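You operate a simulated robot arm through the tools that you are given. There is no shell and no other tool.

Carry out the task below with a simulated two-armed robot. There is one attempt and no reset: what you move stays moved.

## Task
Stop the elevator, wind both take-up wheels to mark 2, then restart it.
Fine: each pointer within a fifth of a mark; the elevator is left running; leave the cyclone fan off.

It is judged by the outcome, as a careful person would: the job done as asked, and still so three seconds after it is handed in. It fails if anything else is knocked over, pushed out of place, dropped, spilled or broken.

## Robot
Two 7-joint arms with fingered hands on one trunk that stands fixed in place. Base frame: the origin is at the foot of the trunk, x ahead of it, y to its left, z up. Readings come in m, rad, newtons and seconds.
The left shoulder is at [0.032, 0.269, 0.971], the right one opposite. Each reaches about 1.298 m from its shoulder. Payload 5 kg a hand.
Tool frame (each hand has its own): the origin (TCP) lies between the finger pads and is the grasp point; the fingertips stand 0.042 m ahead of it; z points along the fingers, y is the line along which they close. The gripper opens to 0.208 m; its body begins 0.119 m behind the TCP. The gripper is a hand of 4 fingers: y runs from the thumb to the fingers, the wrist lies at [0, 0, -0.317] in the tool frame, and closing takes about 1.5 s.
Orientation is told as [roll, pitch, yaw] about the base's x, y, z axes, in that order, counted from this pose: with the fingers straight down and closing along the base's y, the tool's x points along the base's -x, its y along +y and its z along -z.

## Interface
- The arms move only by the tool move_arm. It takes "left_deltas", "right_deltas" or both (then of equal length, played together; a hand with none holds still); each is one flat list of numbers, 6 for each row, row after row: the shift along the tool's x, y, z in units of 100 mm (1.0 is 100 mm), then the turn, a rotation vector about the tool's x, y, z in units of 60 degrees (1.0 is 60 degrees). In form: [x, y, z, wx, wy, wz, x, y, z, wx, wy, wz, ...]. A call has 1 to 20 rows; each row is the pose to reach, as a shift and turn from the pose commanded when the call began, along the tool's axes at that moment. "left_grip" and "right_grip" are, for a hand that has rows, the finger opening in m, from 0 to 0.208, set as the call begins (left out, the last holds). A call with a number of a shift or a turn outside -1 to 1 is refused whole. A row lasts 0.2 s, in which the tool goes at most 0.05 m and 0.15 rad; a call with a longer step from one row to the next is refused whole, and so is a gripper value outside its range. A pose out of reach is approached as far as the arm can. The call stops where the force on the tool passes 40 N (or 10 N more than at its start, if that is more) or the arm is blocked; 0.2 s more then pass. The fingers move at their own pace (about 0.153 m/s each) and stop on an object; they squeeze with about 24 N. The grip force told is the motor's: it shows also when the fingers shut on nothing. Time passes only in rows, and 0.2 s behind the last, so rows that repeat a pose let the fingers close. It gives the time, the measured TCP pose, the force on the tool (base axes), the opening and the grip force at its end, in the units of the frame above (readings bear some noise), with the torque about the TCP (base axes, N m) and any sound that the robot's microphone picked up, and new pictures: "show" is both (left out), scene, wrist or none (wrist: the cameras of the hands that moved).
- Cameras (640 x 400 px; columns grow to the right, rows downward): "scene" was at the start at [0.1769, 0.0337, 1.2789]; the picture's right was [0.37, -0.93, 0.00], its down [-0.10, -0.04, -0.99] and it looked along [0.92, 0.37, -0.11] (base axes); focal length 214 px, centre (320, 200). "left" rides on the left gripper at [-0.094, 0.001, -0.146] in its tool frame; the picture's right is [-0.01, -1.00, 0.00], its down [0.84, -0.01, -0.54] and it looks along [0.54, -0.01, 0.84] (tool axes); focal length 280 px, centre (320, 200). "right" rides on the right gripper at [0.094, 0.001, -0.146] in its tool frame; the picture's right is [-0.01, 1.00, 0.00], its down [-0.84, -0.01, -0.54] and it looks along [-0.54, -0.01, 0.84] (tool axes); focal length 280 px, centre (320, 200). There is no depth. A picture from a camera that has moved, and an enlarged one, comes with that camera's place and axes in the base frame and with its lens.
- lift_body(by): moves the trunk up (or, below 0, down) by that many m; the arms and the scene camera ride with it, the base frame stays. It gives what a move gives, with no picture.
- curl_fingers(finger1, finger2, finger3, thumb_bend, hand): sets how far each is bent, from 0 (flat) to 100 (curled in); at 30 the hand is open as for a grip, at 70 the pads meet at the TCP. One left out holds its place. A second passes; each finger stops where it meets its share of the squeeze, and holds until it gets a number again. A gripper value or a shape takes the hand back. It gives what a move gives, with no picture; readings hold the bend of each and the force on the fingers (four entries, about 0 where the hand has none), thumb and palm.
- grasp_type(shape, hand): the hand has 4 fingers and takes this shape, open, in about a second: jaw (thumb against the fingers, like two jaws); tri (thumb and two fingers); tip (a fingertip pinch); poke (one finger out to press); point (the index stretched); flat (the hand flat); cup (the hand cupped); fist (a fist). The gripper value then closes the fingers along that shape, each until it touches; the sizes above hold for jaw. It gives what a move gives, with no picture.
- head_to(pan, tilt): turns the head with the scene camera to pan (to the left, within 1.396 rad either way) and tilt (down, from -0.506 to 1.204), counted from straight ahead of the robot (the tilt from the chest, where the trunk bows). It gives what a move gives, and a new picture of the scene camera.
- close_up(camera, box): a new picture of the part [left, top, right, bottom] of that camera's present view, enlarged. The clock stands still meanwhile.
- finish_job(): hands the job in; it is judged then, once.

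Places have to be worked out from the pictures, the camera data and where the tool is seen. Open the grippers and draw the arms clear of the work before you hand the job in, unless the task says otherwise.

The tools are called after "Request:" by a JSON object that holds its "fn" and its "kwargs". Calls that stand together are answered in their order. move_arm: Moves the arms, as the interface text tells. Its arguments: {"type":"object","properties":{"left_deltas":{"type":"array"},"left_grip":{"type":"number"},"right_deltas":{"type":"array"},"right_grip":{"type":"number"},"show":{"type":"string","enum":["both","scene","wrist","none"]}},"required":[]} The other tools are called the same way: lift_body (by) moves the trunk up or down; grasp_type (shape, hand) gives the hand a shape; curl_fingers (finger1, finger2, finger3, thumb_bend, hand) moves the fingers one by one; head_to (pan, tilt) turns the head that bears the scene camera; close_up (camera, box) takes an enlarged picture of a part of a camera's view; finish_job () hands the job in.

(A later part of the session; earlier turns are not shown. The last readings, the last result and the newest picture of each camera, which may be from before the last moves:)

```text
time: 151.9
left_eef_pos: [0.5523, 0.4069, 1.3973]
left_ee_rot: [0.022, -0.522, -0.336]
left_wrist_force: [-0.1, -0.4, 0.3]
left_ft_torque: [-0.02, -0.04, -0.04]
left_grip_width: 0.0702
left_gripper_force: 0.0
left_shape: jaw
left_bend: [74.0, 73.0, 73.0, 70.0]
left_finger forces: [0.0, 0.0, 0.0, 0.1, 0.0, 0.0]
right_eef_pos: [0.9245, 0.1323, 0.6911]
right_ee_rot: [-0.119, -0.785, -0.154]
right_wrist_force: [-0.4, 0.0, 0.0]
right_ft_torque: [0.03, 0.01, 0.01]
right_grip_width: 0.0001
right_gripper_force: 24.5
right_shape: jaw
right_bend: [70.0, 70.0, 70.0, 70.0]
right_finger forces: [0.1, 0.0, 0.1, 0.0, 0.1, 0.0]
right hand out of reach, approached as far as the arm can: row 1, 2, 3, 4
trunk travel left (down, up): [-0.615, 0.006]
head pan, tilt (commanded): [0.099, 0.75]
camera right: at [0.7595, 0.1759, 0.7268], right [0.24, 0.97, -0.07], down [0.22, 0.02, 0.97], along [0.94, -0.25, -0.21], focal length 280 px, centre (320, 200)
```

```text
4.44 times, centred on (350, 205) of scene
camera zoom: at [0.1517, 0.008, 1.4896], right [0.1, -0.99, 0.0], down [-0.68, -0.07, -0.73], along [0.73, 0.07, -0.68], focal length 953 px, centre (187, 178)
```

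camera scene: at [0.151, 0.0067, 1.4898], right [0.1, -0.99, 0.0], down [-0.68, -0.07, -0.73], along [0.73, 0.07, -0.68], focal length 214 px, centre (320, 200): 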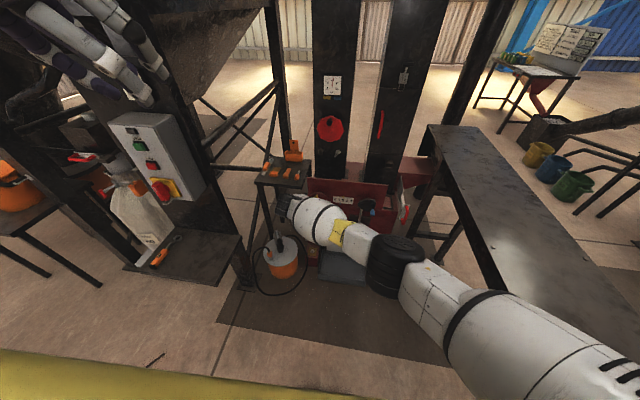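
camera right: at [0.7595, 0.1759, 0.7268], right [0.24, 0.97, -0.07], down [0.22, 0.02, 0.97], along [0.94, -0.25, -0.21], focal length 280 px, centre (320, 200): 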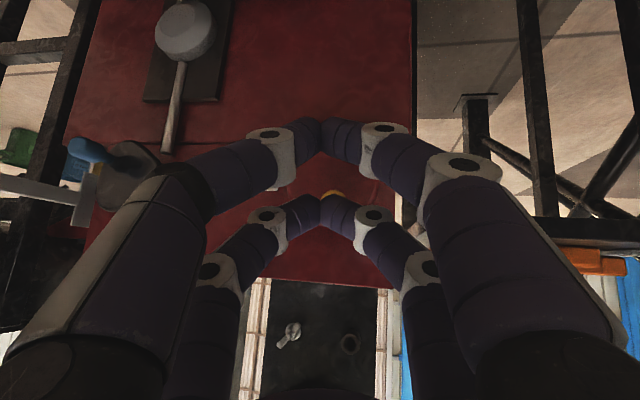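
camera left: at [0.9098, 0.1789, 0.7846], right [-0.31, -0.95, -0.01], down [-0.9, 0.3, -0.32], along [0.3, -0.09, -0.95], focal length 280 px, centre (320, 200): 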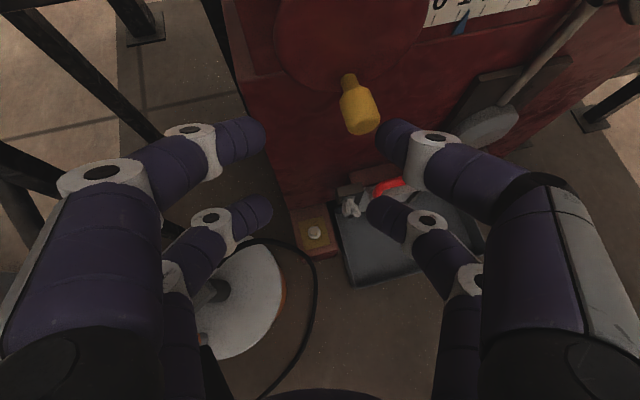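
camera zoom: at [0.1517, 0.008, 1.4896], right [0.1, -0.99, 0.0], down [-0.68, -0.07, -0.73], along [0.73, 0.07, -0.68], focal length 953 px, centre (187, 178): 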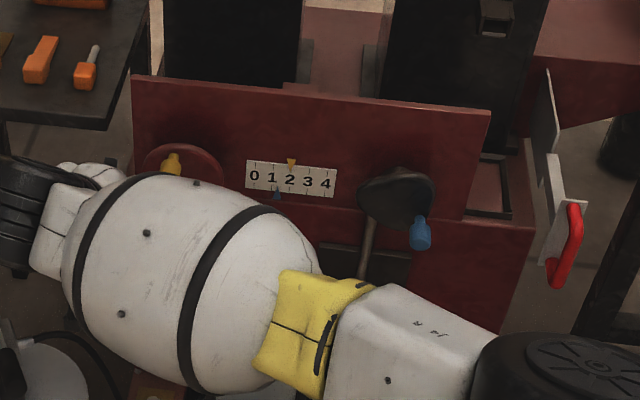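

Yellow is unchanged (≈1.97). The effective hand azimuth is now −18°, which is what I wanted. I lift the hand above the wheels and carry it right toward the blue wheel.

Request:
{"fn": "move_arm", "kwargs": {"right_deltas": [-0.22, -0.225, -0.07, 0, 0, 0, -0.437, -0.45, -0.147, 0, 0, 0, -0.656, -0.675, -0.22, 0, 0, 0, -0.874, -0.9, -0.294, 0, 0, 0], "show": "none"}}

Request:
{"fn": "move_arm", "kwargs": {"right_deltas": [-0.13, -0.23, 0.054, 0, 0, 0, -0.265, -0.46, 0.108, 0, 0, 0, -0.4, -0.69, 0.163, 0, 0, 0, -0.531, -0.922, 0.217, 0, 0, 0], "show": "both"}}

```text
time: 152.9
left_eef_pos: [0.5539, 0.4065, 1.3978]
left_ee_rot: [0.023, -0.524, -0.336]
left_wrist_force: [-0.2, -0.1, 0.1]
left_ft_torque: [0.05, -0.02, 0.03]
left_grip_width: 0.0701
left_gripper_force: 0.0
left_shape: jaw
left_bend: [74.0, 73.0, 73.0, 70.0]
left_finger forces: [0.1, 0.1, 0.0, 0.0, 0.0, 0.1]
right_eef_pos: [0.9383, 0.0413, 0.7819]
right_ee_rot: [-0.092, -0.818, -0.182]
right_wrist_force: [-1.6, 1.3, -0.7]
right_ft_torque: [-0.09, -0.03, -0.02]
right_grip_width: 0.0001
right_gripper_force: 24.7
right_shape: jaw
right_bend: [70.0, 70.0, 70.0, 70.0]
right_finger forces: [0.0, 0.0, 0.0, 0.0, 0.0, 0.1]
right hand out of reach, approached as far as the arm can: row 1, 2
trunk travel left (down, up): [-0.615, 0.006]
head pan, tilt (commanded): [0.099, 0.75]
```

```text
time: 153.9
left_eef_pos: [0.5533, 0.4057, 1.3973]
left_ee_rot: [0.022, -0.522, -0.336]
left_wrist_force: [0.6, -0.3, 0.2]
left_ft_torque: [0.03, 0.0, -0.02]
left_grip_width: 0.0701
left_gripper_force: 0.1
left_shape: jaw
left_bend: [74.0, 73.0, 73.0, 70.0]
left_finger forces: [0.0, 0.1, 0.0, 0.0, 0.1, 0.0]
right_eef_pos: [0.9679, -0.0597, 0.8093]
right_ee_rot: [-0.094, -0.819, -0.183]
right_wrist_force: [-0.2, 0.5, 0.7]
right_ft_torque: [-0.09, -0.04, -0.08]
right_grip_width: 0.0002
right_gripper_force: 24.6
right_shape: jaw
right_bend: [70.0, 70.0, 70.0, 70.0]
right_finger forces: [0.0, 0.0, 0.0, 0.0, 0.0, 0.0]
trunk travel left (down, up): [-0.615, 0.006]
head pan, tilt (commanded): [0.099, 0.75]
camera scene: at [0.1518, 0.0076, 1.4896], right [0.1, -0.99, 0.0], down [-0.68, -0.07, -0.73], along [0.73, 0.07, -0.68], focal length 214 px, centre (320, 200)
camera right: at [0.8021, -0.0136, 0.8407], right [0.26, 0.96, -0.05], down [0.19, 0.0, 0.98], along [0.95, -0.26, -0.18], focal length 280 px, centre (320, 200)
```

scene: 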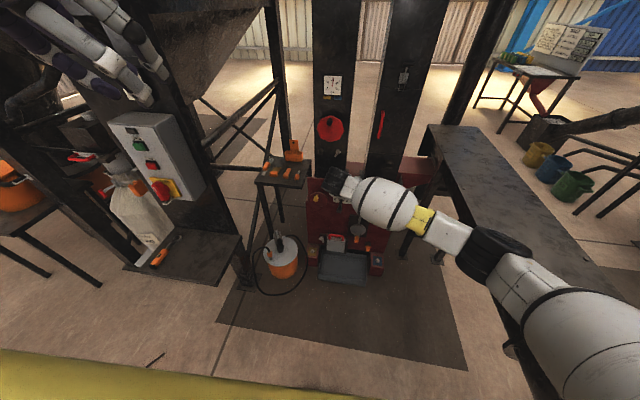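
right: 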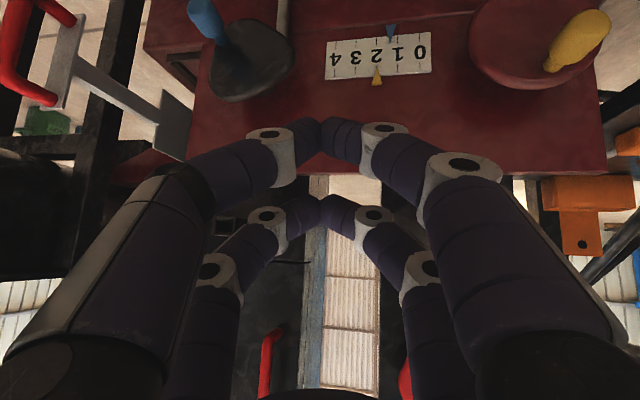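

Clear so far: hand at (0.968, −0.06, 0.81), elbow about (0.475, −0.39, 1.05). I move 0.1 m farther right, turning the hand a bit more to the right.

Request:
{"fn": "move_arm", "kwargs": {"right_deltas": [-0.086, -0.246, 0.005, 0.035, 0.003, 0.032, -0.172, -0.493, 0.01, 0.07, 0.006, 0.065, -0.257, -0.74, 0.016, 0.105, 0.009, 0.098, -0.343, -0.986, 0.021, 0.14, 0.012, 0.13], "show": "both"}}

```text
time: 154.9
left_eef_pos: [0.5519, 0.4049, 1.396]
left_ee_rot: [0.023, -0.524, -0.336]
left_wrist_force: [-0.2, -0.9, 0.9]
left_ft_torque: [0.0, -0.03, -0.01]
left_grip_width: 0.0698
left_gripper_force: 0.0
left_shape: jaw
left_bend: [74.0, 73.0, 73.0, 70.0]
left_finger forces: [0.0, 0.0, 0.0, 0.1, 0.0, 0.0]
right_eef_pos: [0.9674, -0.16, 0.8412]
right_ee_rot: [-0.093, -0.819, -0.386]
right_wrist_force: [-0.1, 0.0, -0.5]
right_ft_torque: [-0.03, -0.02, -0.03]
right_grip_width: 0.0
right_gripper_force: 24.4
right_shape: jaw
right_bend: [70.0, 70.0, 70.0, 70.0]
right_finger forces: [0.0, 0.0, 0.0, 0.0, 0.0, 0.0]
trunk travel left (down, up): [-0.615, 0.006]
head pan, tilt (commanded): [0.099, 0.75]
camera scene: at [0.1517, 0.0078, 1.4896], right [0.1, -0.99, 0.0], down [-0.68, -0.07, -0.73], along [0.73, 0.07, -0.68], focal length 214 px, centre (320, 200)
camera right: at [0.8148, -0.0824, 0.8715], right [0.45, 0.89, -0.05], down [0.18, -0.03, 0.98], along [0.88, -0.45, -0.18], focal length 280 px, centre (320, 200)
```

scene: 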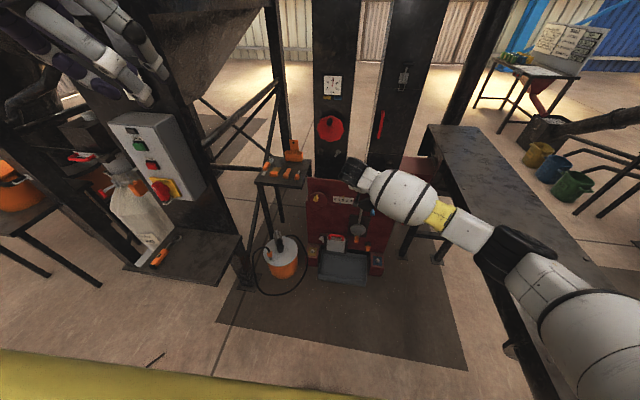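
right: 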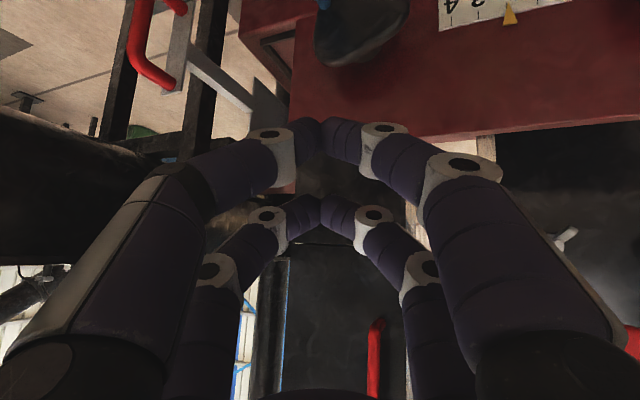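

Good, no limits and the elbow clears the bench top. I lower to the pre-grasp for the blue knob in two stages, opening the fingers.

Request:
{"fn": "move_arm", "kwargs": {"right_deltas": [0.196, -0.006, 0.132, 0, 0, 0, 0.392, -0.012, 0.264, 0, 0, 0, 0.588, -0.018, 0.395, 0, 0, 0, 0.784, -0.024, 0.527, 0, 0, 0], "right_grip": 0.07, "show": "none"}}

Request:
{"fn": "move_arm", "kwargs": {"right_deltas": [0.196, -0.006, 0.132, 0, 0, 0, 0.392, -0.012, 0.264, 0, 0, 0, 0.588, -0.018, 0.395, 0, 0, 0, 0.784, -0.024, 0.527, 0, 0, 0], "show": "both"}}

Request:
{"fn": "close_up", "kwargs": {"camera": "right", "box": [190, 60, 450, 240]}}

```text
time: 155.9
left_eef_pos: [0.5531, 0.4056, 1.3972]
left_ee_rot: [0.023, -0.524, -0.335]
left_wrist_force: [-0.6, 1.3, -0.4]
left_ft_torque: [0.04, 0.03, 0.0]
left_grip_width: 0.0704
left_gripper_force: 0.0
left_shape: jaw
left_bend: [74.0, 73.0, 73.0, 70.0]
left_finger forces: [0.0, 0.1, 0.0, 0.0, 0.0, 0.0]
right_eef_pos: [0.9605, -0.1648, 0.7564]
right_ee_rot: [-0.107, -0.799, -0.369]
right_wrist_force: [0.4, -0.9, 1.3]
right_ft_torque: [0.04, 0.15, -0.03]
right_grip_width: 0.0697
right_gripper_force: 0.0
right_shape: jaw
right_bend: [73.0, 73.0, 73.0, 70.0]
right_finger forces: [0.0, 0.1, 0.0, 0.1, 0.0, 0.0]
right hand out of reach, approached as far as the arm can: row 3, 4
trunk travel left (down, up): [-0.615, 0.006]
head pan, tilt (commanded): [0.099, 0.75]
```

```text
time: 156.9
left_eef_pos: [0.5526, 0.406, 1.3976]
left_ee_rot: [0.022, -0.524, -0.336]
left_wrist_force: [1.5, -0.4, -0.1]
left_ft_torque: [0.01, 0.07, -0.06]
left_grip_width: 0.0705
left_gripper_force: 0.1
left_shape: jaw
left_bend: [74.0, 73.0, 73.0, 70.0]
left_finger forces: [0.0, 0.0, 0.1, 0.0, 0.1, 0.0]
right_eef_pos: [0.9689, -0.1735, 0.6795]
right_ee_rot: [-0.118, -0.767, -0.344]
right_wrist_force: [1.5, -0.1, 1.1]
right_ft_torque: [0.03, 0.22, -0.03]
right_grip_width: 0.0698
right_gripper_force: 0.1
right_shape: jaw
right_bend: [73.0, 73.0, 73.0, 70.0]
right_finger forces: [0.0, 0.0, 0.0, 0.1, 0.0, 0.0]
right hand out of reach, approached as far as the arm can: row 1, 2, 3, 4
trunk travel left (down, up): [-0.615, 0.006]
head pan, tilt (commanded): [0.099, 0.75]
camera scene: at [0.1526, 0.0078, 1.4894], right [0.1, -1.0, 0.0], down [-0.68, -0.07, -0.73], along [0.73, 0.07, -0.68], focal length 214 px, centre (320, 200)
camera right: at [0.8169, -0.0983, 0.719], right [0.42, 0.9, -0.08], down [0.24, -0.03, 0.97], along [0.87, -0.43, -0.23], focal length 280 px, centre (320, 200)
```

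scene: 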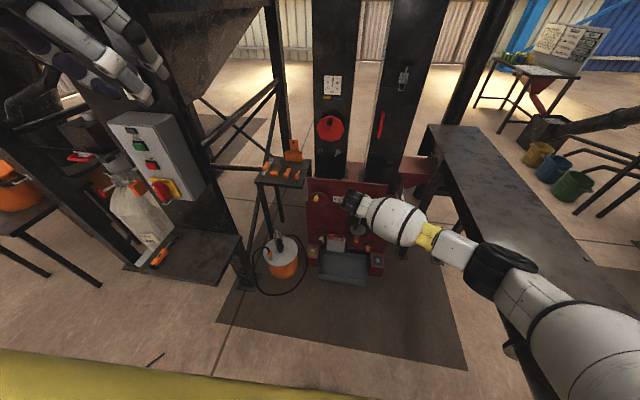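
right: 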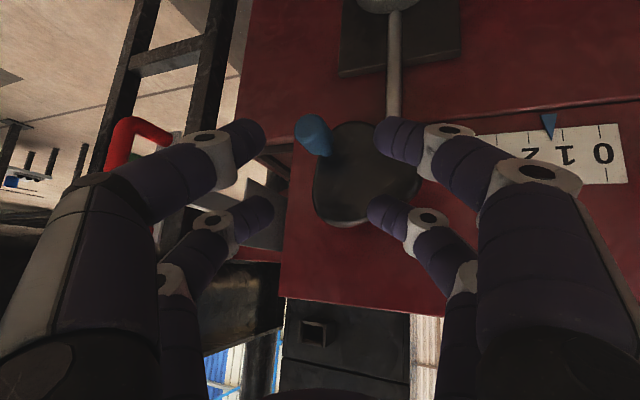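

```text
2.22 times, centred on (320, 150) of right
camera zoom: at [0.8169, -0.0983, 0.719], right [0.42, 0.9, -0.08], down [0.24, -0.03, 0.97], along [0.87, -0.43, -0.23], focal length 623 px, centre (320, 311)
```

zoom: 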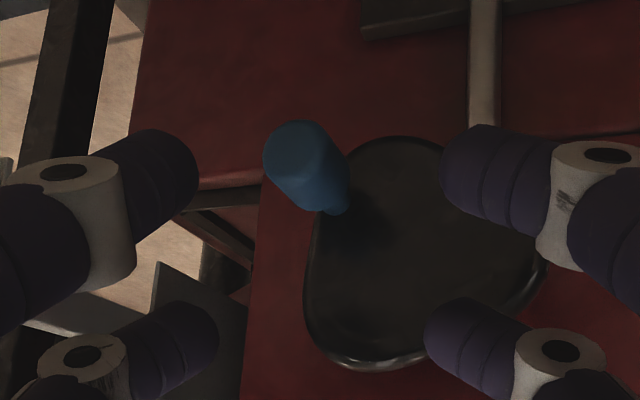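

The blue knob is confirmed near (1.00–1.03, −0.205, 0.61). The yaw limit is close, so I turn the hand back by 0.2 rad and shift to a pre-grasp 50 mm short of the knob.

Request:
{"fn": "move_arm", "kwargs": {"right_deltas": [0.13, -0.064, 0.034, -0.044, -0.005, -0.046, 0.26, -0.127, 0.067, -0.089, -0.011, -0.091, 0.388, -0.191, 0.101, -0.133, -0.016, -0.137, 0.388, -0.191, 0.101, -0.133, -0.016, -0.137], "show": "both"}}

Request:
{"fn": "close_up", "kwargs": {"camera": "right", "box": [190, 80, 450, 260]}}

```text
time: 157.9
left_eef_pos: [0.5499, 0.4118, 1.3958]
left_ee_rot: [0.017, -0.527, -0.332]
left_wrist_force: [-0.3, 0.4, -0.9]
left_ft_torque: [-0.03, 0.0, -0.02]
left_grip_width: 0.0702
left_gripper_force: 0.1
left_shape: jaw
left_bend: [74.0, 73.0, 73.0, 70.0]
left_finger forces: [0.0, 0.0, 0.0, 0.0, 0.0, 0.1]
right_eef_pos: [0.9427, -0.1787, 0.6549]
right_ee_rot: [-0.12, -0.771, -0.138]
right_wrist_force: [0.1, 0.7, 0.3]
right_ft_torque: [-0.02, 0.04, 0.02]
right_grip_width: 0.0702
right_gripper_force: 0.0
right_shape: jaw
right_bend: [73.0, 73.0, 73.0, 70.0]
right_finger forces: [0.0, 0.0, 0.1, 0.1, 0.0, 0.1]
trunk travel left (down, up): [-0.615, 0.006]
head pan, tilt (commanded): [0.099, 0.75]
camera scene: at [0.1502, 0.014, 1.4905], right [0.1, -0.99, 0.0], down [-0.68, -0.07, -0.73], along [0.73, 0.07, -0.68], focal length 214 px, centre (320, 200)
camera right: at [0.7783, -0.1366, 0.6921], right [0.23, 0.97, -0.08], down [0.24, 0.02, 0.97], along [0.94, -0.24, -0.22], focal length 280 px, centre (320, 200)
```

scene: 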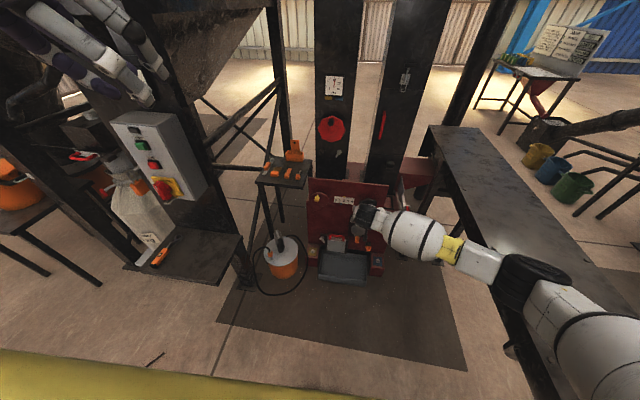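
right: 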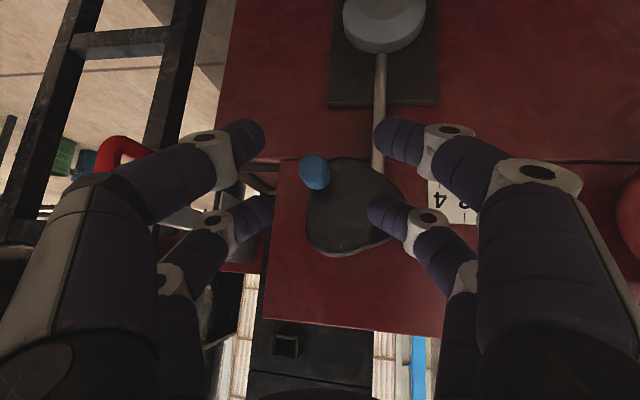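

```text
2.22 times, centred on (320, 170) of right
camera zoom: at [0.7783, -0.1366, 0.6921], right [0.23, 0.97, -0.08], down [0.24, 0.02, 0.97], along [0.94, -0.24, -0.22], focal length 623 px, centre (320, 267)
```

zoom: 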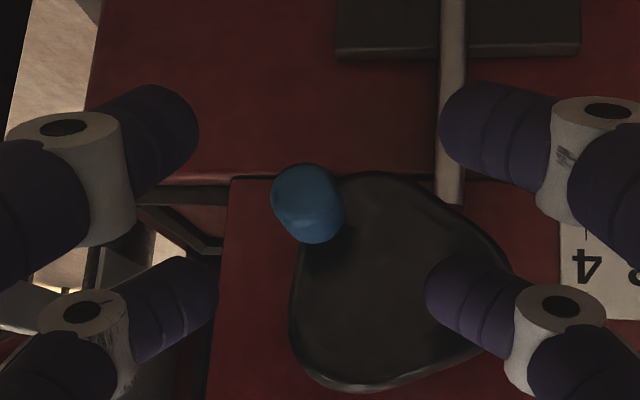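

The elbow is lightly at the bench edge again (small trunk lean); extending relieves it as before. I advance 35 mm and re-check.

Request:
{"fn": "move_arm", "kwargs": {"right_deltas": [0.03, 0.0, 0.12, 0, 0, 0, 0.06, 0.0, 0.24, 0, 0, 0, 0.06, 0.0, 0.35, 0, 0, 0, 0.06, 0.0, 0.35, 0, 0, 0], "show": "wrist"}}

Request:
{"fn": "close_up", "kwargs": {"camera": "right", "box": [190, 80, 450, 260]}}

```text
time: 158.9
left_eef_pos: [0.5498, 0.4066, 1.3995]
left_ee_rot: [0.024, -0.527, -0.339]
left_wrist_force: [-1.2, -0.2, 0.1]
left_ft_torque: [-0.02, 0.03, -0.01]
left_grip_width: 0.0702
left_gripper_force: 0.0
left_shape: jaw
left_bend: [74.0, 73.0, 73.0, 70.0]
left_finger forces: [0.0, 0.0, 0.0, 0.0, 0.0, 0.0]
right_eef_pos: [0.9648, -0.1994, 0.6337]
right_ee_rot: [-0.121, -0.779, -0.149]
right_wrist_force: [0.7, 0.6, 0.3]
right_ft_torque: [-0.03, -0.02, -0.01]
right_grip_width: 0.0701
right_gripper_force: 0.1
right_shape: jaw
right_bend: [73.0, 73.0, 73.0, 70.0]
right_finger forces: [0.0, 0.0, 0.1, 0.1, 0.1, 0.0]
trunk travel left (down, up): [-0.615, 0.006]
head pan, tilt (commanded): [0.099, 0.75]
camera right: at [0.8012, -0.1548, 0.6693], right [0.24, 0.97, -0.08], down [0.23, 0.02, 0.97], along [0.94, -0.25, -0.21], focal length 280 px, centre (320, 200)
```

right: 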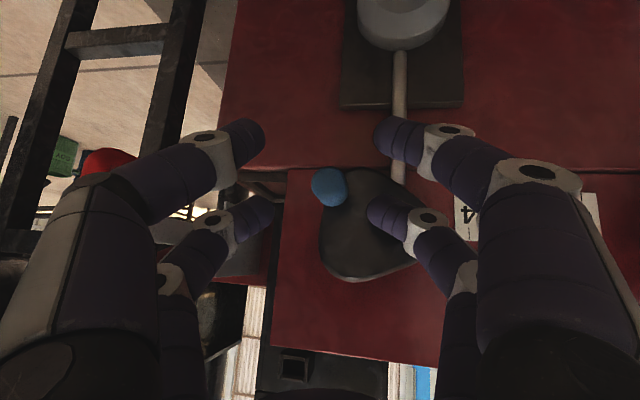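

```text
2.22 times, centred on (320, 170) of right
camera zoom: at [0.8012, -0.1548, 0.6693], right [0.24, 0.97, -0.08], down [0.23, 0.02, 0.97], along [0.94, -0.25, -0.21], focal length 623 px, centre (320, 267)
```

zoom: 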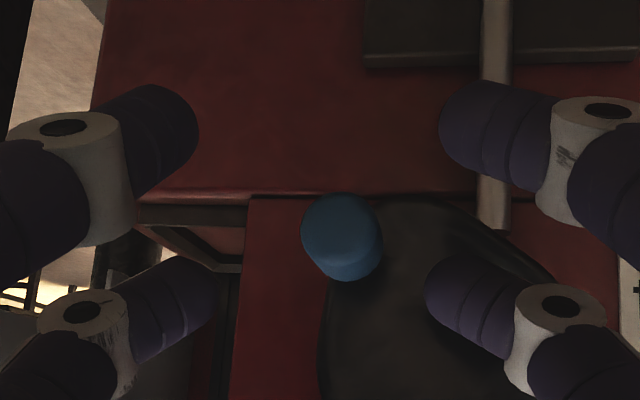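

Lean is mostly gone. The knob is offset +11 mm in the finger direction and 21 mm ahead in the hand frame; I correct and finish the approach so the upper pair straddles it.

Request:
{"fn": "move_arm", "kwargs": {"right_deltas": [0.05, 0.106, 0.05, 0, 0, 0, 0.095, 0.106, 0.12, 0, 0, 0, 0.095, 0.106, 0.206, 0, 0, 0, 0.095, 0.106, 0.206, 0, 0, 0], "right_grip": 0.065, "show": "wrist"}}

Request:
{"fn": "close_up", "kwargs": {"camera": "right", "box": [190, 100, 450, 280]}}

Request:
{"fn": "close_up", "kwargs": {"camera": "scene", "box": [300, 170, 400, 230]}}

```text
time: 159.5
left_eef_pos: [0.5498, 0.4129, 1.3964]
left_ee_rot: [0.017, -0.526, -0.329]
left_wrist_force: [-0.3, 1.5, 0.4]
left_ft_torque: [-0.12, -0.06, -0.06]
left_grip_width: 0.07
left_gripper_force: 0.0
left_shape: jaw
left_bend: [74.0, 73.0, 73.0, 70.0]
left_finger forces: [0.0, 0.0, 0.0, 0.0, 0.0, 0.0]
right_eef_pos: [0.9559, -0.1588, 0.6]
right_ee_rot: [-0.111, -0.754, -0.136]
right_wrist_force: [-21.7, 0.1, 1.1]
right_ft_torque: [0.09, -0.27, -0.85]
right_grip_width: 0.0667
right_gripper_force: 0.0
right_shape: jaw
right_bend: [73.0, 73.0, 74.0, 70.0]
right_finger forces: [0.1, 0.0, 19.9, 0.1, 0.0, 0.0]
trunk travel left (down, up): [-0.615, 0.006]
head pan, tilt (commanded): [0.099, 0.75]
stopped in row 3 (right hand): the force on the tool passed its limit at 54 N (the readings are from after the stop); the commanded pose is now the measured one
camera right: at [0.7915, -0.1192, 0.6397], right [0.22, 0.97, -0.07], down [0.25, 0.01, 0.97], along [0.94, -0.23, -0.24], focal length 280 px, centre (320, 200)
```

right: 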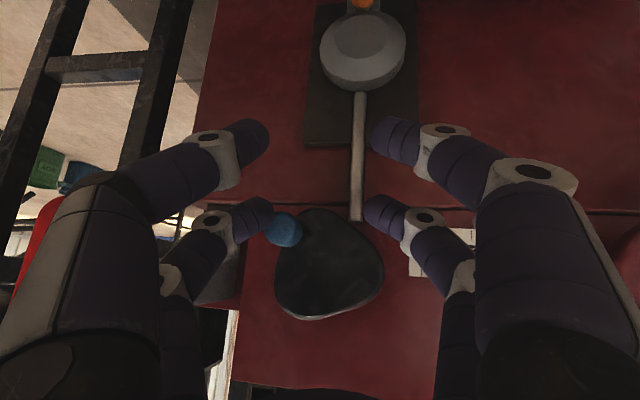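

```text
2.22 times, centred on (320, 190) of right
camera zoom: at [0.7915, -0.1192, 0.6397], right [0.22, 0.97, -0.07], down [0.25, 0.01, 0.97], along [0.94, -0.23, -0.24], focal length 623 px, centre (320, 222)
```

zoom: 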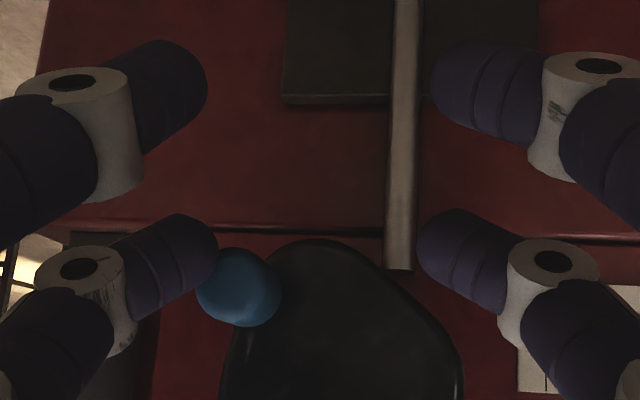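

```text
6.40 times, centred on (350, 200) of scene
camera zoom: at [0.1516, 0.0133, 1.4893], right [0.1, -0.99, 0.0], down [-0.68, -0.07, -0.73], along [0.73, 0.07, -0.68], focal length 1373 px, centre (128, 200)
```

zoom: 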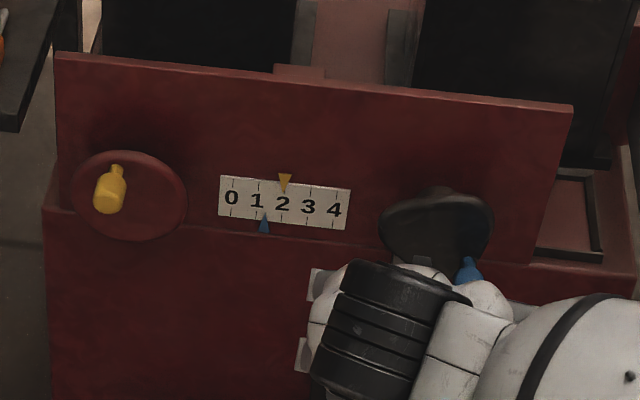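

The arm was deflected: the elbow is pressing the bench edge, pushing the hand left, and a finger touches the blue knob. I stop and look at the elbow, and read the scale.

Request:
{"fn": "close_up", "kwargs": {"camera": "scene", "box": [330, 190, 360, 210]}}

Request:
{"fn": "head_to", "kwargs": {"pan": -0.5, "tilt": 0.85}}

Request:
{"fn": "close_up", "kwargs": {"camera": "scene", "box": [240, 120, 560, 320]}}

```text
16.00 times, centred on (345, 200) of scene
camera zoom: at [0.1516, 0.0133, 1.4893], right [0.1, -0.99, 0.0], down [-0.68, -0.07, -0.73], along [0.73, 0.07, -0.68], focal length 3432 px, centre (-80, 200)
```

zoom: 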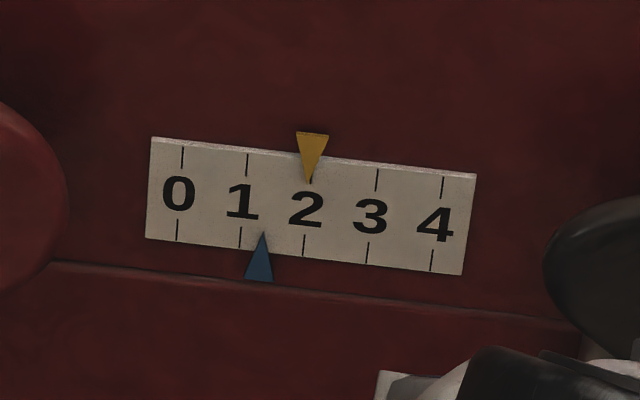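

```text
time: 160.5
left_eef_pos: [0.5519, 0.4129, 1.3941]
left_ee_rot: [0.013, -0.525, -0.329]
left_wrist_force: [0.3, -0.6, 0.1]
left_ft_torque: [-0.04, 0.01, 0.02]
left_grip_width: 0.07
left_gripper_force: 0.0
left_shape: jaw
left_bend: [74.0, 73.0, 73.0, 70.0]
left_finger forces: [0.0, 0.0, 0.0, 0.1, 0.0, 0.0]
right_eef_pos: [0.9559, -0.1624, 0.5969]
right_ee_rot: [-0.113, -0.753, -0.134]
right_wrist_force: [-29.1, 1.1, 0.1]
right_ft_torque: [-0.03, -0.14, -1.38]
right_grip_width: 0.066
right_gripper_force: 0.0
right_shape: jaw
right_bend: [73.0, 73.0, 75.0, 70.0]
right_finger forces: [0.0, 0.0, 25.9, 0.0, 0.0, 0.1]
trunk travel left (down, up): [-0.615, 0.006]
head pan, tilt (commanded): [-0.499, 0.85]
camera scene: at [0.1391, -0.0316, 1.4816], right [-0.48, -0.88, 0.0], down [-0.66, 0.35, -0.66], along [0.58, -0.32, -0.75], focal length 214 px, centre (320, 200)
```

scene: 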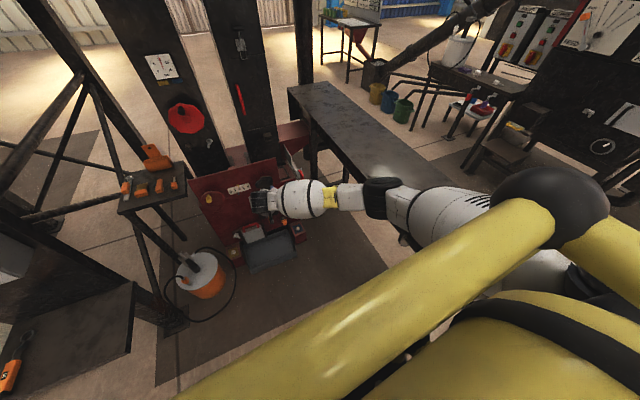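

```text
2.00 times, centred on (400, 220) of scene
camera zoom: at [0.1391, -0.0316, 1.4816], right [-0.48, -0.88, 0.0], down [-0.66, 0.35, -0.66], along [0.58, -0.32, -0.75], focal length 429 px, centre (160, 160)
```

zoom: 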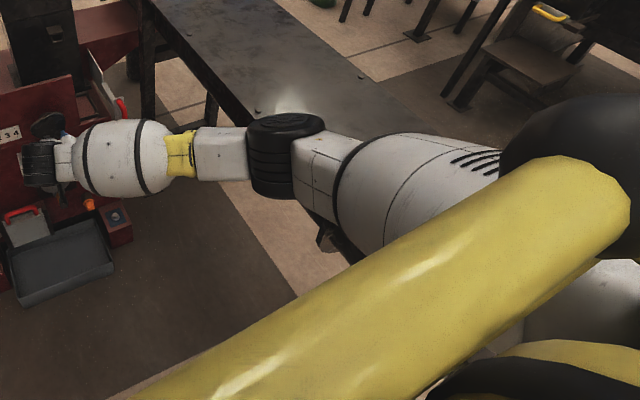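

Readings: yellow ≈2.0, blue ≈1.36 (unchanged). The elbow is against the bench edge; a steeper hand (fingers pointing more downward) will extend the arm and pull the elbow in and up. I back off and up first.

Request:
{"fn": "move_arm", "kwargs": {"right_deltas": [-0.01, -0.05, -0.25, 0, 0, 0, -0.03, -0.1, -0.5, 0, 0, 0, -0.05, -0.15, -0.76, 0, 0, 0], "show": "none"}}

Request:
{"fn": "move_arm", "kwargs": {"right_deltas": [-0.25, 0, 0, 0, 0.08, 0, -0.5, 0, 0, 0, 0.16, 0, -0.75, 0, 0, 0, 0.24, 0, -1.0, 0, 0, 0, 0.33, 0], "show": "both"}}

```text
time: 161.3
left_eef_pos: [0.549, 0.4123, 1.3977]
left_ee_rot: [0.017, -0.528, -0.332]
left_wrist_force: [-0.3, -0.2, 0.7]
left_ft_torque: [0.05, -0.03, -0.02]
left_grip_width: 0.0699
left_gripper_force: 0.0
left_shape: jaw
left_bend: [74.0, 73.0, 73.0, 70.0]
left_finger forces: [0.0, 0.0, 0.0, 0.1, 0.1, 0.0]
right_eef_pos: [0.9094, -0.1699, 0.6675]
right_ee_rot: [-0.116, -0.765, -0.14]
right_wrist_force: [-0.4, -0.3, 0.2]
right_ft_torque: [0.0, -0.02, 0.0]
right_grip_width: 0.065
right_gripper_force: 0.0
right_shape: jaw
right_bend: [73.0, 73.0, 73.0, 70.0]
right_finger forces: [0.0, 0.0, 0.0, 0.0, 0.1, 0.0]
trunk travel left (down, up): [-0.615, 0.006]
head pan, tilt (commanded): [-0.499, 0.85]
```

```text
time: 162.3
left_eef_pos: [0.555, 0.4104, 1.3929]
left_ee_rot: [0.017, -0.521, -0.33]
left_wrist_force: [1.5, 2.2, -2.5]
left_ft_torque: [-0.3, 0.13, -0.12]
left_grip_width: 0.0703
left_gripper_force: 0.0
left_shape: jaw
left_bend: [74.0, 73.0, 73.0, 70.0]
left_finger forces: [0.0, 0.0, 0.0, 0.1, 0.0, 0.0]
right_eef_pos: [0.9791, -0.1795, 0.721]
right_ee_rot: [-0.092, -0.405, -0.182]
right_wrist_force: [0.1, 0.4, -3.9]
right_ft_torque: [-0.23, -0.15, -0.08]
right_grip_width: 0.0648
right_gripper_force: 0.0
right_shape: jaw
right_bend: [73.0, 73.0, 73.0, 70.0]
right_finger forces: [0.0, 0.0, 0.0, 0.0, 0.0, 0.1]
trunk travel left (down, up): [-0.615, 0.006]
head pan, tilt (commanded): [-0.499, 0.85]
camera scene: at [0.1407, -0.035, 1.4808], right [-0.48, -0.88, 0.0], down [-0.66, 0.36, -0.66], along [0.58, -0.32, -0.75], focal length 214 px, centre (320, 200)
camera right: at [0.8408, -0.1381, 0.8172], right [0.23, 0.97, -0.08], down [0.56, -0.07, 0.83], along [0.8, -0.23, -0.56], focal length 280 px, centre (320, 200)
```

scene: 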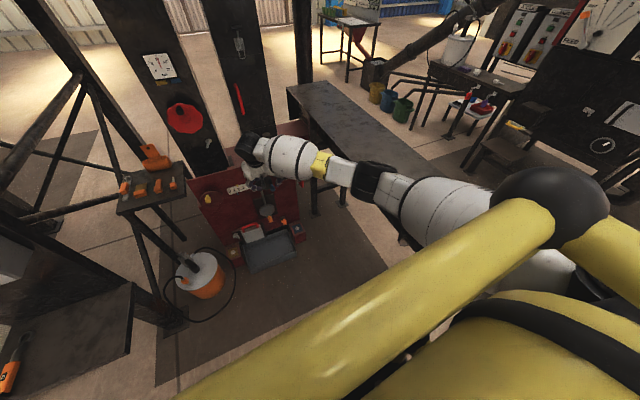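
right: 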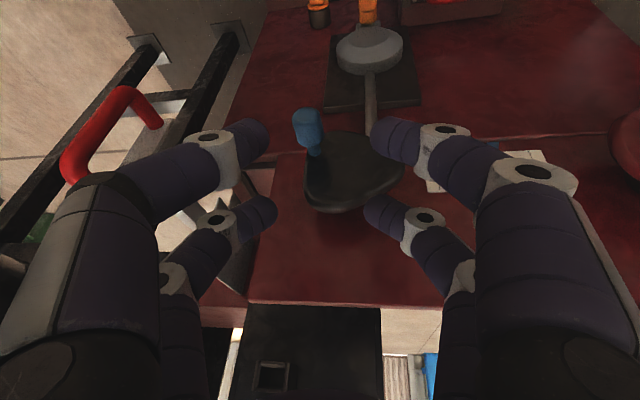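

Now the hand is steeper (pitch −0.4) and the elbow sits clear at about (0.47, −0.40, 1.04). The knob is near (1.018, −0.205, 0.609). I shift to line up the forward pair above and in front of it.

Request:
{"fn": "move_arm", "kwargs": {"right_deltas": [0.2, -0.037, 0.1, 0, 0, 0, 0.396, -0.074, 0.2, 0, 0, 0, 0.396, -0.074, 0.2, 0, 0, 0, 0.396, -0.074, 0.2, 0, 0, 0], "right_grip": 0.07, "show": "wrist"}}

Request:
{"fn": "close_up", "kwargs": {"camera": "right", "box": [190, 60, 450, 240]}}

```text
time: 163.3
left_eef_pos: [0.552, 0.4071, 1.3976]
left_ee_rot: [0.023, -0.524, -0.334]
left_wrist_force: [-0.3, -0.4, 0.9]
left_ft_torque: [0.1, -0.01, 0.05]
left_grip_width: 0.07
left_gripper_force: 0.1
left_shape: jaw
left_bend: [74.0, 73.0, 73.0, 70.0]
left_finger forces: [0.1, 0.0, 0.0, 0.0, 0.0, 0.0]
right_eef_pos: [0.9481, -0.1868, 0.6925]
right_ee_rot: [-0.09, -0.41, -0.186]
right_wrist_force: [0.0, -0.7, -0.2]
right_ft_torque: [0.03, -0.02, 0.04]
right_grip_width: 0.0695
right_gripper_force: 0.1
right_shape: jaw
right_bend: [73.0, 73.0, 73.0, 70.0]
right_finger forces: [0.0, 0.0, 0.0, 0.0, 0.0, 0.0]
trunk travel left (down, up): [-0.615, 0.006]
head pan, tilt (commanded): [-0.499, 0.85]
camera right: at [0.8098, -0.1457, 0.7877], right [0.23, 0.97, -0.07], down [0.55, -0.07, 0.83], along [0.8, -0.23, -0.55], focal length 280 px, centre (320, 200)
```

right: 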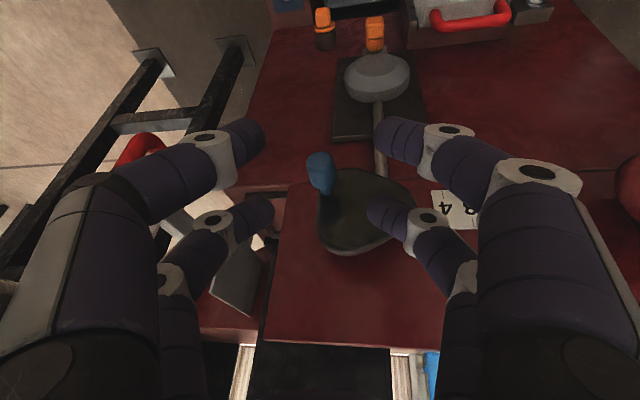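

```text
2.22 times, centred on (320, 150) of right
camera zoom: at [0.8098, -0.1457, 0.7877], right [0.23, 0.97, -0.07], down [0.55, -0.07, 0.83], along [0.8, -0.23, -0.55], focal length 623 px, centre (320, 311)
```

zoom: 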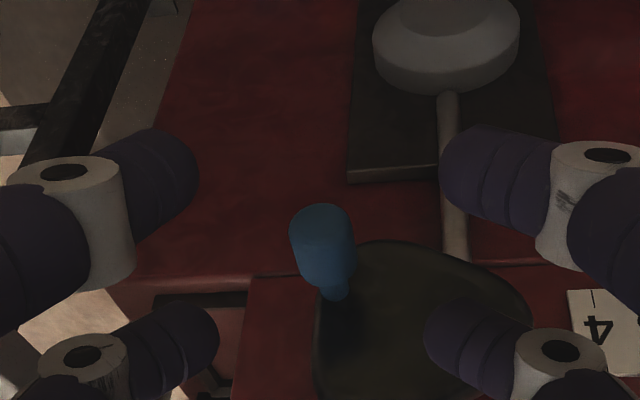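

Trunk lean is gone and the knob is aligned with the forward pair (hand-frame offset 4 mm). I lower along the fingers 73 mm to straddle it.

Request:
{"fn": "move_arm", "kwargs": {"right_deltas": [0, 0.037, 0.2, 0, 0, 0, 0, 0.037, 0.4, 0, 0, 0, 0, 0.037, 0.57, 0, 0, 0, 0, 0.037, 0.66, 0, 0, 0, 0, 0.037, 0.72, 0, 0, 0], "right_grip": 0.07, "show": "wrist"}}

Request:
{"fn": "close_up", "kwargs": {"camera": "right", "box": [190, 100, 450, 280]}}

Request:
{"fn": "head_to", "kwargs": {"pan": 0.1, "tilt": 0.75}}

Request:
{"fn": "close_up", "kwargs": {"camera": "scene", "box": [310, 170, 410, 240]}}

```text
time: 164.5
left_eef_pos: [0.5527, 0.4066, 1.3974]
left_ee_rot: [0.022, -0.523, -0.336]
left_wrist_force: [0.3, -0.7, 0.0]
left_ft_torque: [0.01, 0.03, 0.03]
left_grip_width: 0.0702
left_gripper_force: 0.0
left_shape: jaw
left_bend: [74.0, 73.0, 73.0, 70.0]
left_finger forces: [0.0, 0.0, 0.1, 0.0, 0.0, 0.0]
right_eef_pos: [0.9774, -0.1943, 0.6249]
right_ee_rot: [-0.089, -0.408, -0.188]
right_wrist_force: [-0.1, 0.1, -0.5]
right_ft_torque: [-0.01, -0.02, 0.01]
right_grip_width: 0.0694
right_gripper_force: 0.1
right_shape: jaw
right_bend: [73.0, 73.0, 73.0, 70.0]
right_finger forces: [0.0, 0.0, 0.0, 0.0, 0.0, 0.0]
trunk travel left (down, up): [-0.615, 0.006]
head pan, tilt (commanded): [-0.499, 0.85]
camera right: at [0.8379, -0.1531, 0.7209], right [0.23, 0.97, -0.08], down [0.56, -0.07, 0.83], along [0.8, -0.23, -0.55], focal length 280 px, centre (320, 200)
```

right: 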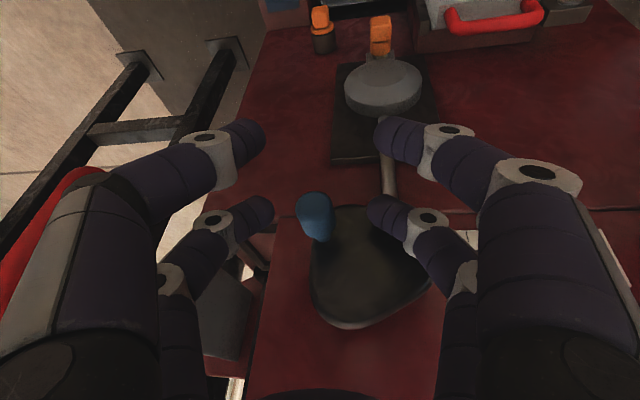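

```text
2.22 times, centred on (320, 190) of right
camera zoom: at [0.8379, -0.1531, 0.7209], right [0.23, 0.97, -0.08], down [0.56, -0.07, 0.83], along [0.8, -0.23, -0.55], focal length 623 px, centre (320, 222)
```

zoom: 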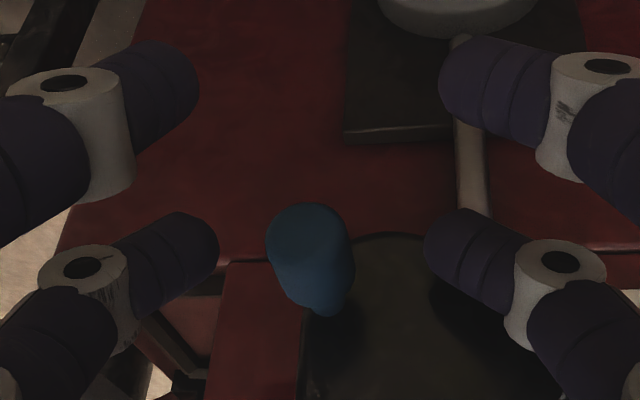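

```text
time: 165.5
left_eef_pos: [0.5525, 0.4066, 1.3967]
left_ee_rot: [0.019, -0.523, -0.336]
left_wrist_force: [-0.2, 0.5, 0.2]
left_ft_torque: [-0.01, -0.01, 0.02]
left_grip_width: 0.0699
left_gripper_force: 0.1
left_shape: jaw
left_bend: [74.0, 73.0, 73.0, 70.0]
left_finger forces: [0.1, 0.0, 0.1, 0.0, 0.0, 0.0]
right_eef_pos: [0.9769, -0.1947, 0.6258]
right_ee_rot: [-0.09, -0.408, -0.188]
right_wrist_force: [0.5, 0.1, 0.8]
right_ft_torque: [-0.02, 0.01, 0.0]
right_grip_width: 0.0695
right_gripper_force: 0.1
right_shape: jaw
right_bend: [73.0, 73.0, 73.0, 70.0]
right_finger forces: [0.0, 0.1, 0.1, 0.0, 0.1, 0.0]
trunk travel left (down, up): [-0.615, 0.006]
head pan, tilt (commanded): [0.099, 0.75]
camera scene: at [0.1519, 0.0078, 1.4896], right [0.1, -1.0, 0.0], down [-0.68, -0.07, -0.73], along [0.73, 0.07, -0.68], focal length 214 px, centre (320, 200)
```

scene: 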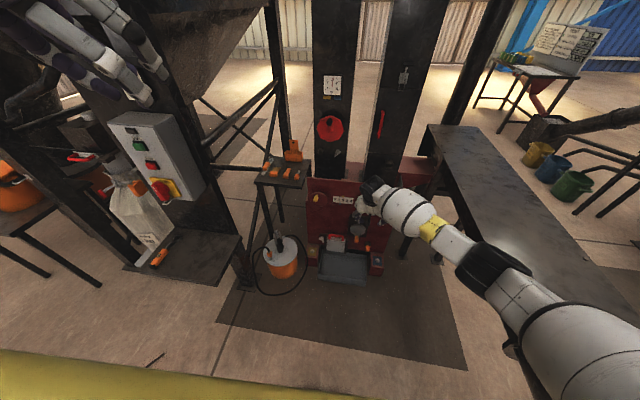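

```text
5.71 times, centred on (360, 205) of scene
camera zoom: at [0.1519, 0.0078, 1.4896], right [0.1, -1.0, 0.0], down [-0.68, -0.07, -0.73], along [0.73, 0.07, -0.68], focal length 1226 px, centre (91, 171)
```

zoom: 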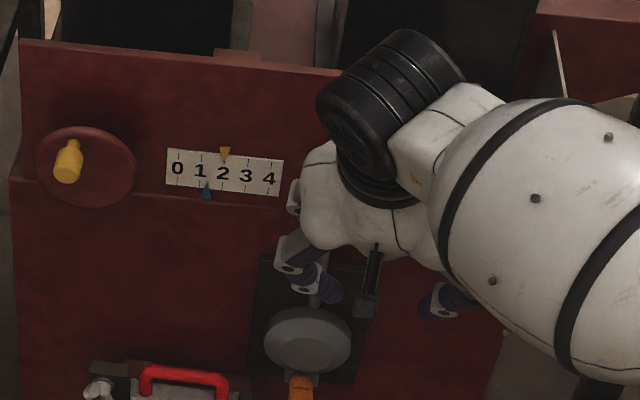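

The fingers straddle the blue knob with no contact and no lean, and the scale is in view. I close on the knob.

Request:
{"fn": "move_arm", "kwargs": {"right_deltas": [0, 0, 0, 0, 0, 0, 0, 0, 0, 0, 0, 0, 0, 0, 0, 0, 0, 0, 0, 0, 0, 0, 0, 0], "right_grip": 0.0, "show": "wrist"}}

Request:
{"fn": "close_up", "kwargs": {"camera": "right", "box": [190, 100, 450, 280]}}

Request:
{"fn": "close_up", "kwargs": {"camera": "scene", "box": [330, 190, 360, 210]}}

```text
time: 166.5
left_eef_pos: [0.5538, 0.4067, 1.3964]
left_ee_rot: [0.021, -0.523, -0.336]
left_wrist_force: [0.7, -0.2, 0.0]
left_ft_torque: [0.03, -0.04, 0.02]
left_grip_width: 0.07
left_gripper_force: 0.0
left_shape: jaw
left_bend: [74.0, 73.0, 73.0, 70.0]
left_finger forces: [0.0, 0.1, 0.0, 0.1, 0.0, 0.0]
right_eef_pos: [0.9772, -0.1944, 0.6269]
right_ee_rot: [-0.089, -0.41, -0.185]
right_wrist_force: [2.9, -0.4, -2.5]
right_ft_torque: [0.0, 0.12, 0.09]
right_grip_width: 0.0
right_gripper_force: 24.3
right_shape: jaw
right_bend: [70.0, 71.0, 72.0, 70.0]
right_finger forces: [0.1, 20.6, 20.2, 0.0, 0.0, 0.1]
trunk travel left (down, up): [-0.615, 0.006]
head pan, tilt (commanded): [0.099, 0.75]
camera right: at [0.838, -0.1533, 0.7208], right [0.23, 0.97, -0.08], down [0.56, -0.07, 0.83], along [0.8, -0.23, -0.55], focal length 280 px, centre (320, 200)
```

right: 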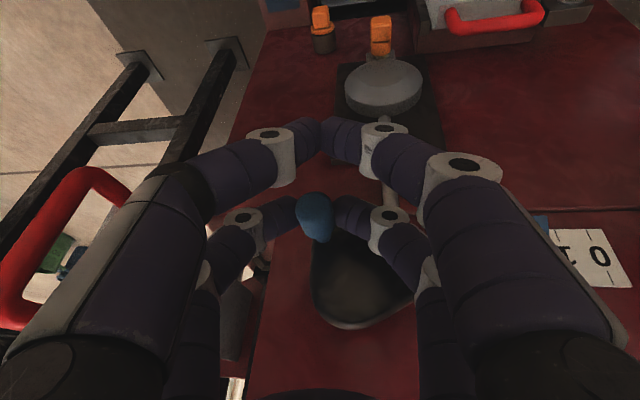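

```text
2.22 times, centred on (320, 190) of right
camera zoom: at [0.838, -0.1533, 0.7208], right [0.23, 0.97, -0.08], down [0.56, -0.07, 0.83], along [0.8, -0.23, -0.55], focal length 623 px, centre (320, 222)
```

zoom: 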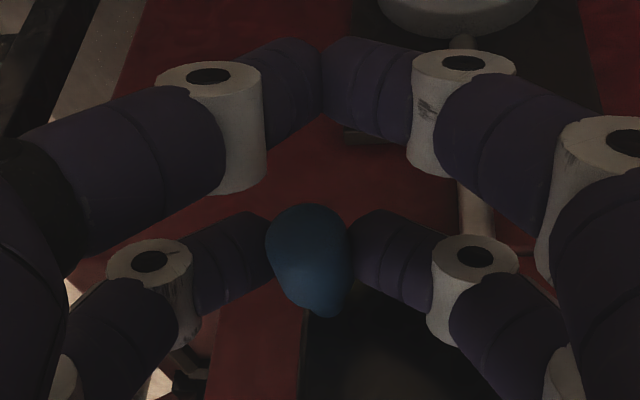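

```text
16.00 times, centred on (345, 200) of scene
camera zoom: at [0.1521, 0.0077, 1.4895], right [0.1, -1.0, 0.0], down [-0.68, -0.07, -0.73], along [0.73, 0.07, -0.68], focal length 3432 px, centre (-80, 200)
```

zoom: 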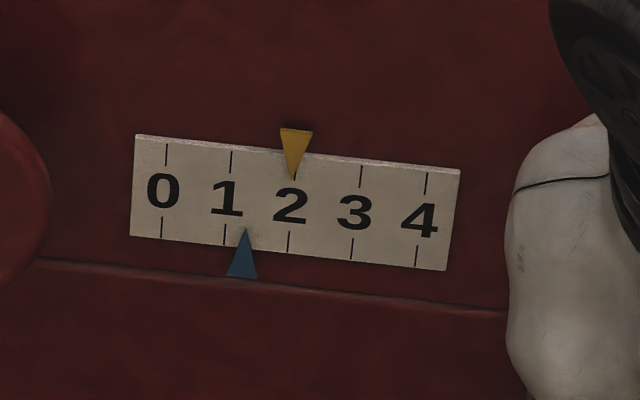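

Blue is held firmly (20 N each side); it reads ≈1.32. I turn it a test 20° clockwise (left and down along its circle).

Request:
{"fn": "move_arm", "kwargs": {"right_deltas": [0.029, 0.065, 0.033, 0, 0, 0, 0.054, 0.135, 0.054, 0, 0, 0, 0.075, 0.208, 0.063, 0, 0, 0, 0.075, 0.208, 0.063, 0, 0, 0], "show": "wrist"}}

Request:
{"fn": "close_up", "kwargs": {"camera": "right", "box": [190, 100, 450, 280]}}

Request:
{"fn": "close_up", "kwargs": {"camera": "scene", "box": [330, 190, 360, 210]}}

```text
time: 167.5
left_eef_pos: [0.555, 0.4052, 1.3957]
left_ee_rot: [0.021, -0.523, -0.337]
left_wrist_force: [0.4, 0.7, 0.0]
left_ft_torque: [-0.01, 0.04, 0.0]
left_grip_width: 0.0698
left_gripper_force: 0.0
left_shape: jaw
left_bend: [74.0, 73.0, 73.0, 70.0]
left_finger forces: [0.0, 0.0, 0.0, 0.1, 0.0, 0.1]
right_eef_pos: [0.9793, -0.1766, 0.6131]
right_ee_rot: [-0.091, -0.407, -0.19]
right_wrist_force: [12.1, -15.2, -11.1]
right_ft_torque: [0.22, 0.25, -0.26]
right_grip_width: 0.0
right_gripper_force: 24.1
right_shape: jaw
right_bend: [70.0, 72.0, 58.0, 70.0]
right_finger forces: [0.0, 14.0, 30.0, 0.0, 0.0, 0.0]
trunk travel left (down, up): [-0.615, 0.006]
head pan, tilt (commanded): [0.099, 0.75]
camera right: at [0.8388, -0.135, 0.709], right [0.23, 0.97, -0.08], down [0.56, -0.07, 0.83], along [0.8, -0.24, -0.56], focal length 280 px, centre (320, 200)
```

right: 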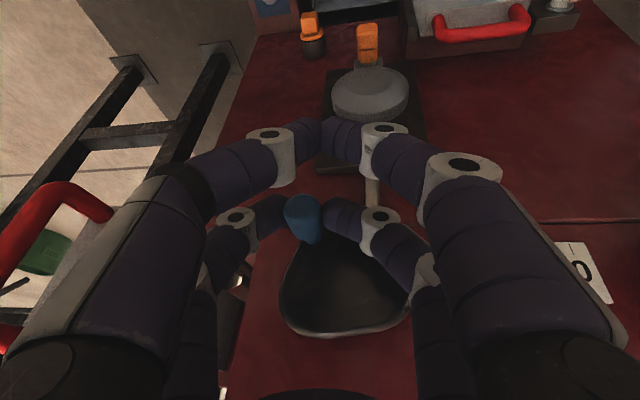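

```text
2.22 times, centred on (320, 190) of right
camera zoom: at [0.8388, -0.135, 0.709], right [0.23, 0.97, -0.08], down [0.56, -0.07, 0.83], along [0.8, -0.24, -0.56], focal length 623 px, centre (320, 222)
```

zoom: 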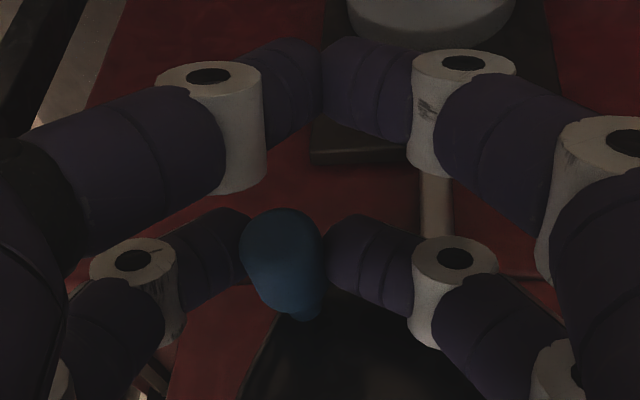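

```text
16.00 times, centred on (345, 200) of scene
camera zoom: at [0.1532, 0.007, 1.4893], right [0.1, -1.0, 0.0], down [-0.68, -0.07, -0.73], along [0.73, 0.07, -0.68], focal length 3432 px, centre (-80, 200)
```

zoom: 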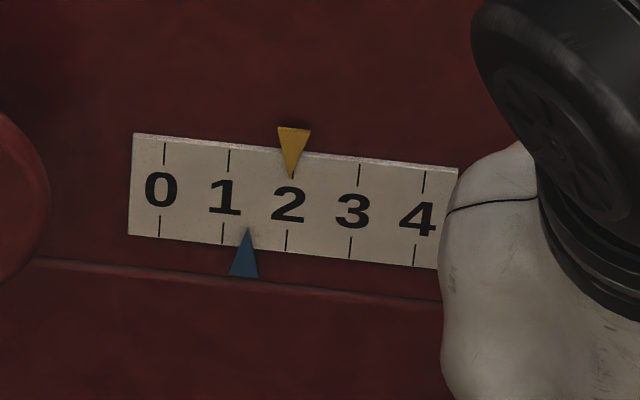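

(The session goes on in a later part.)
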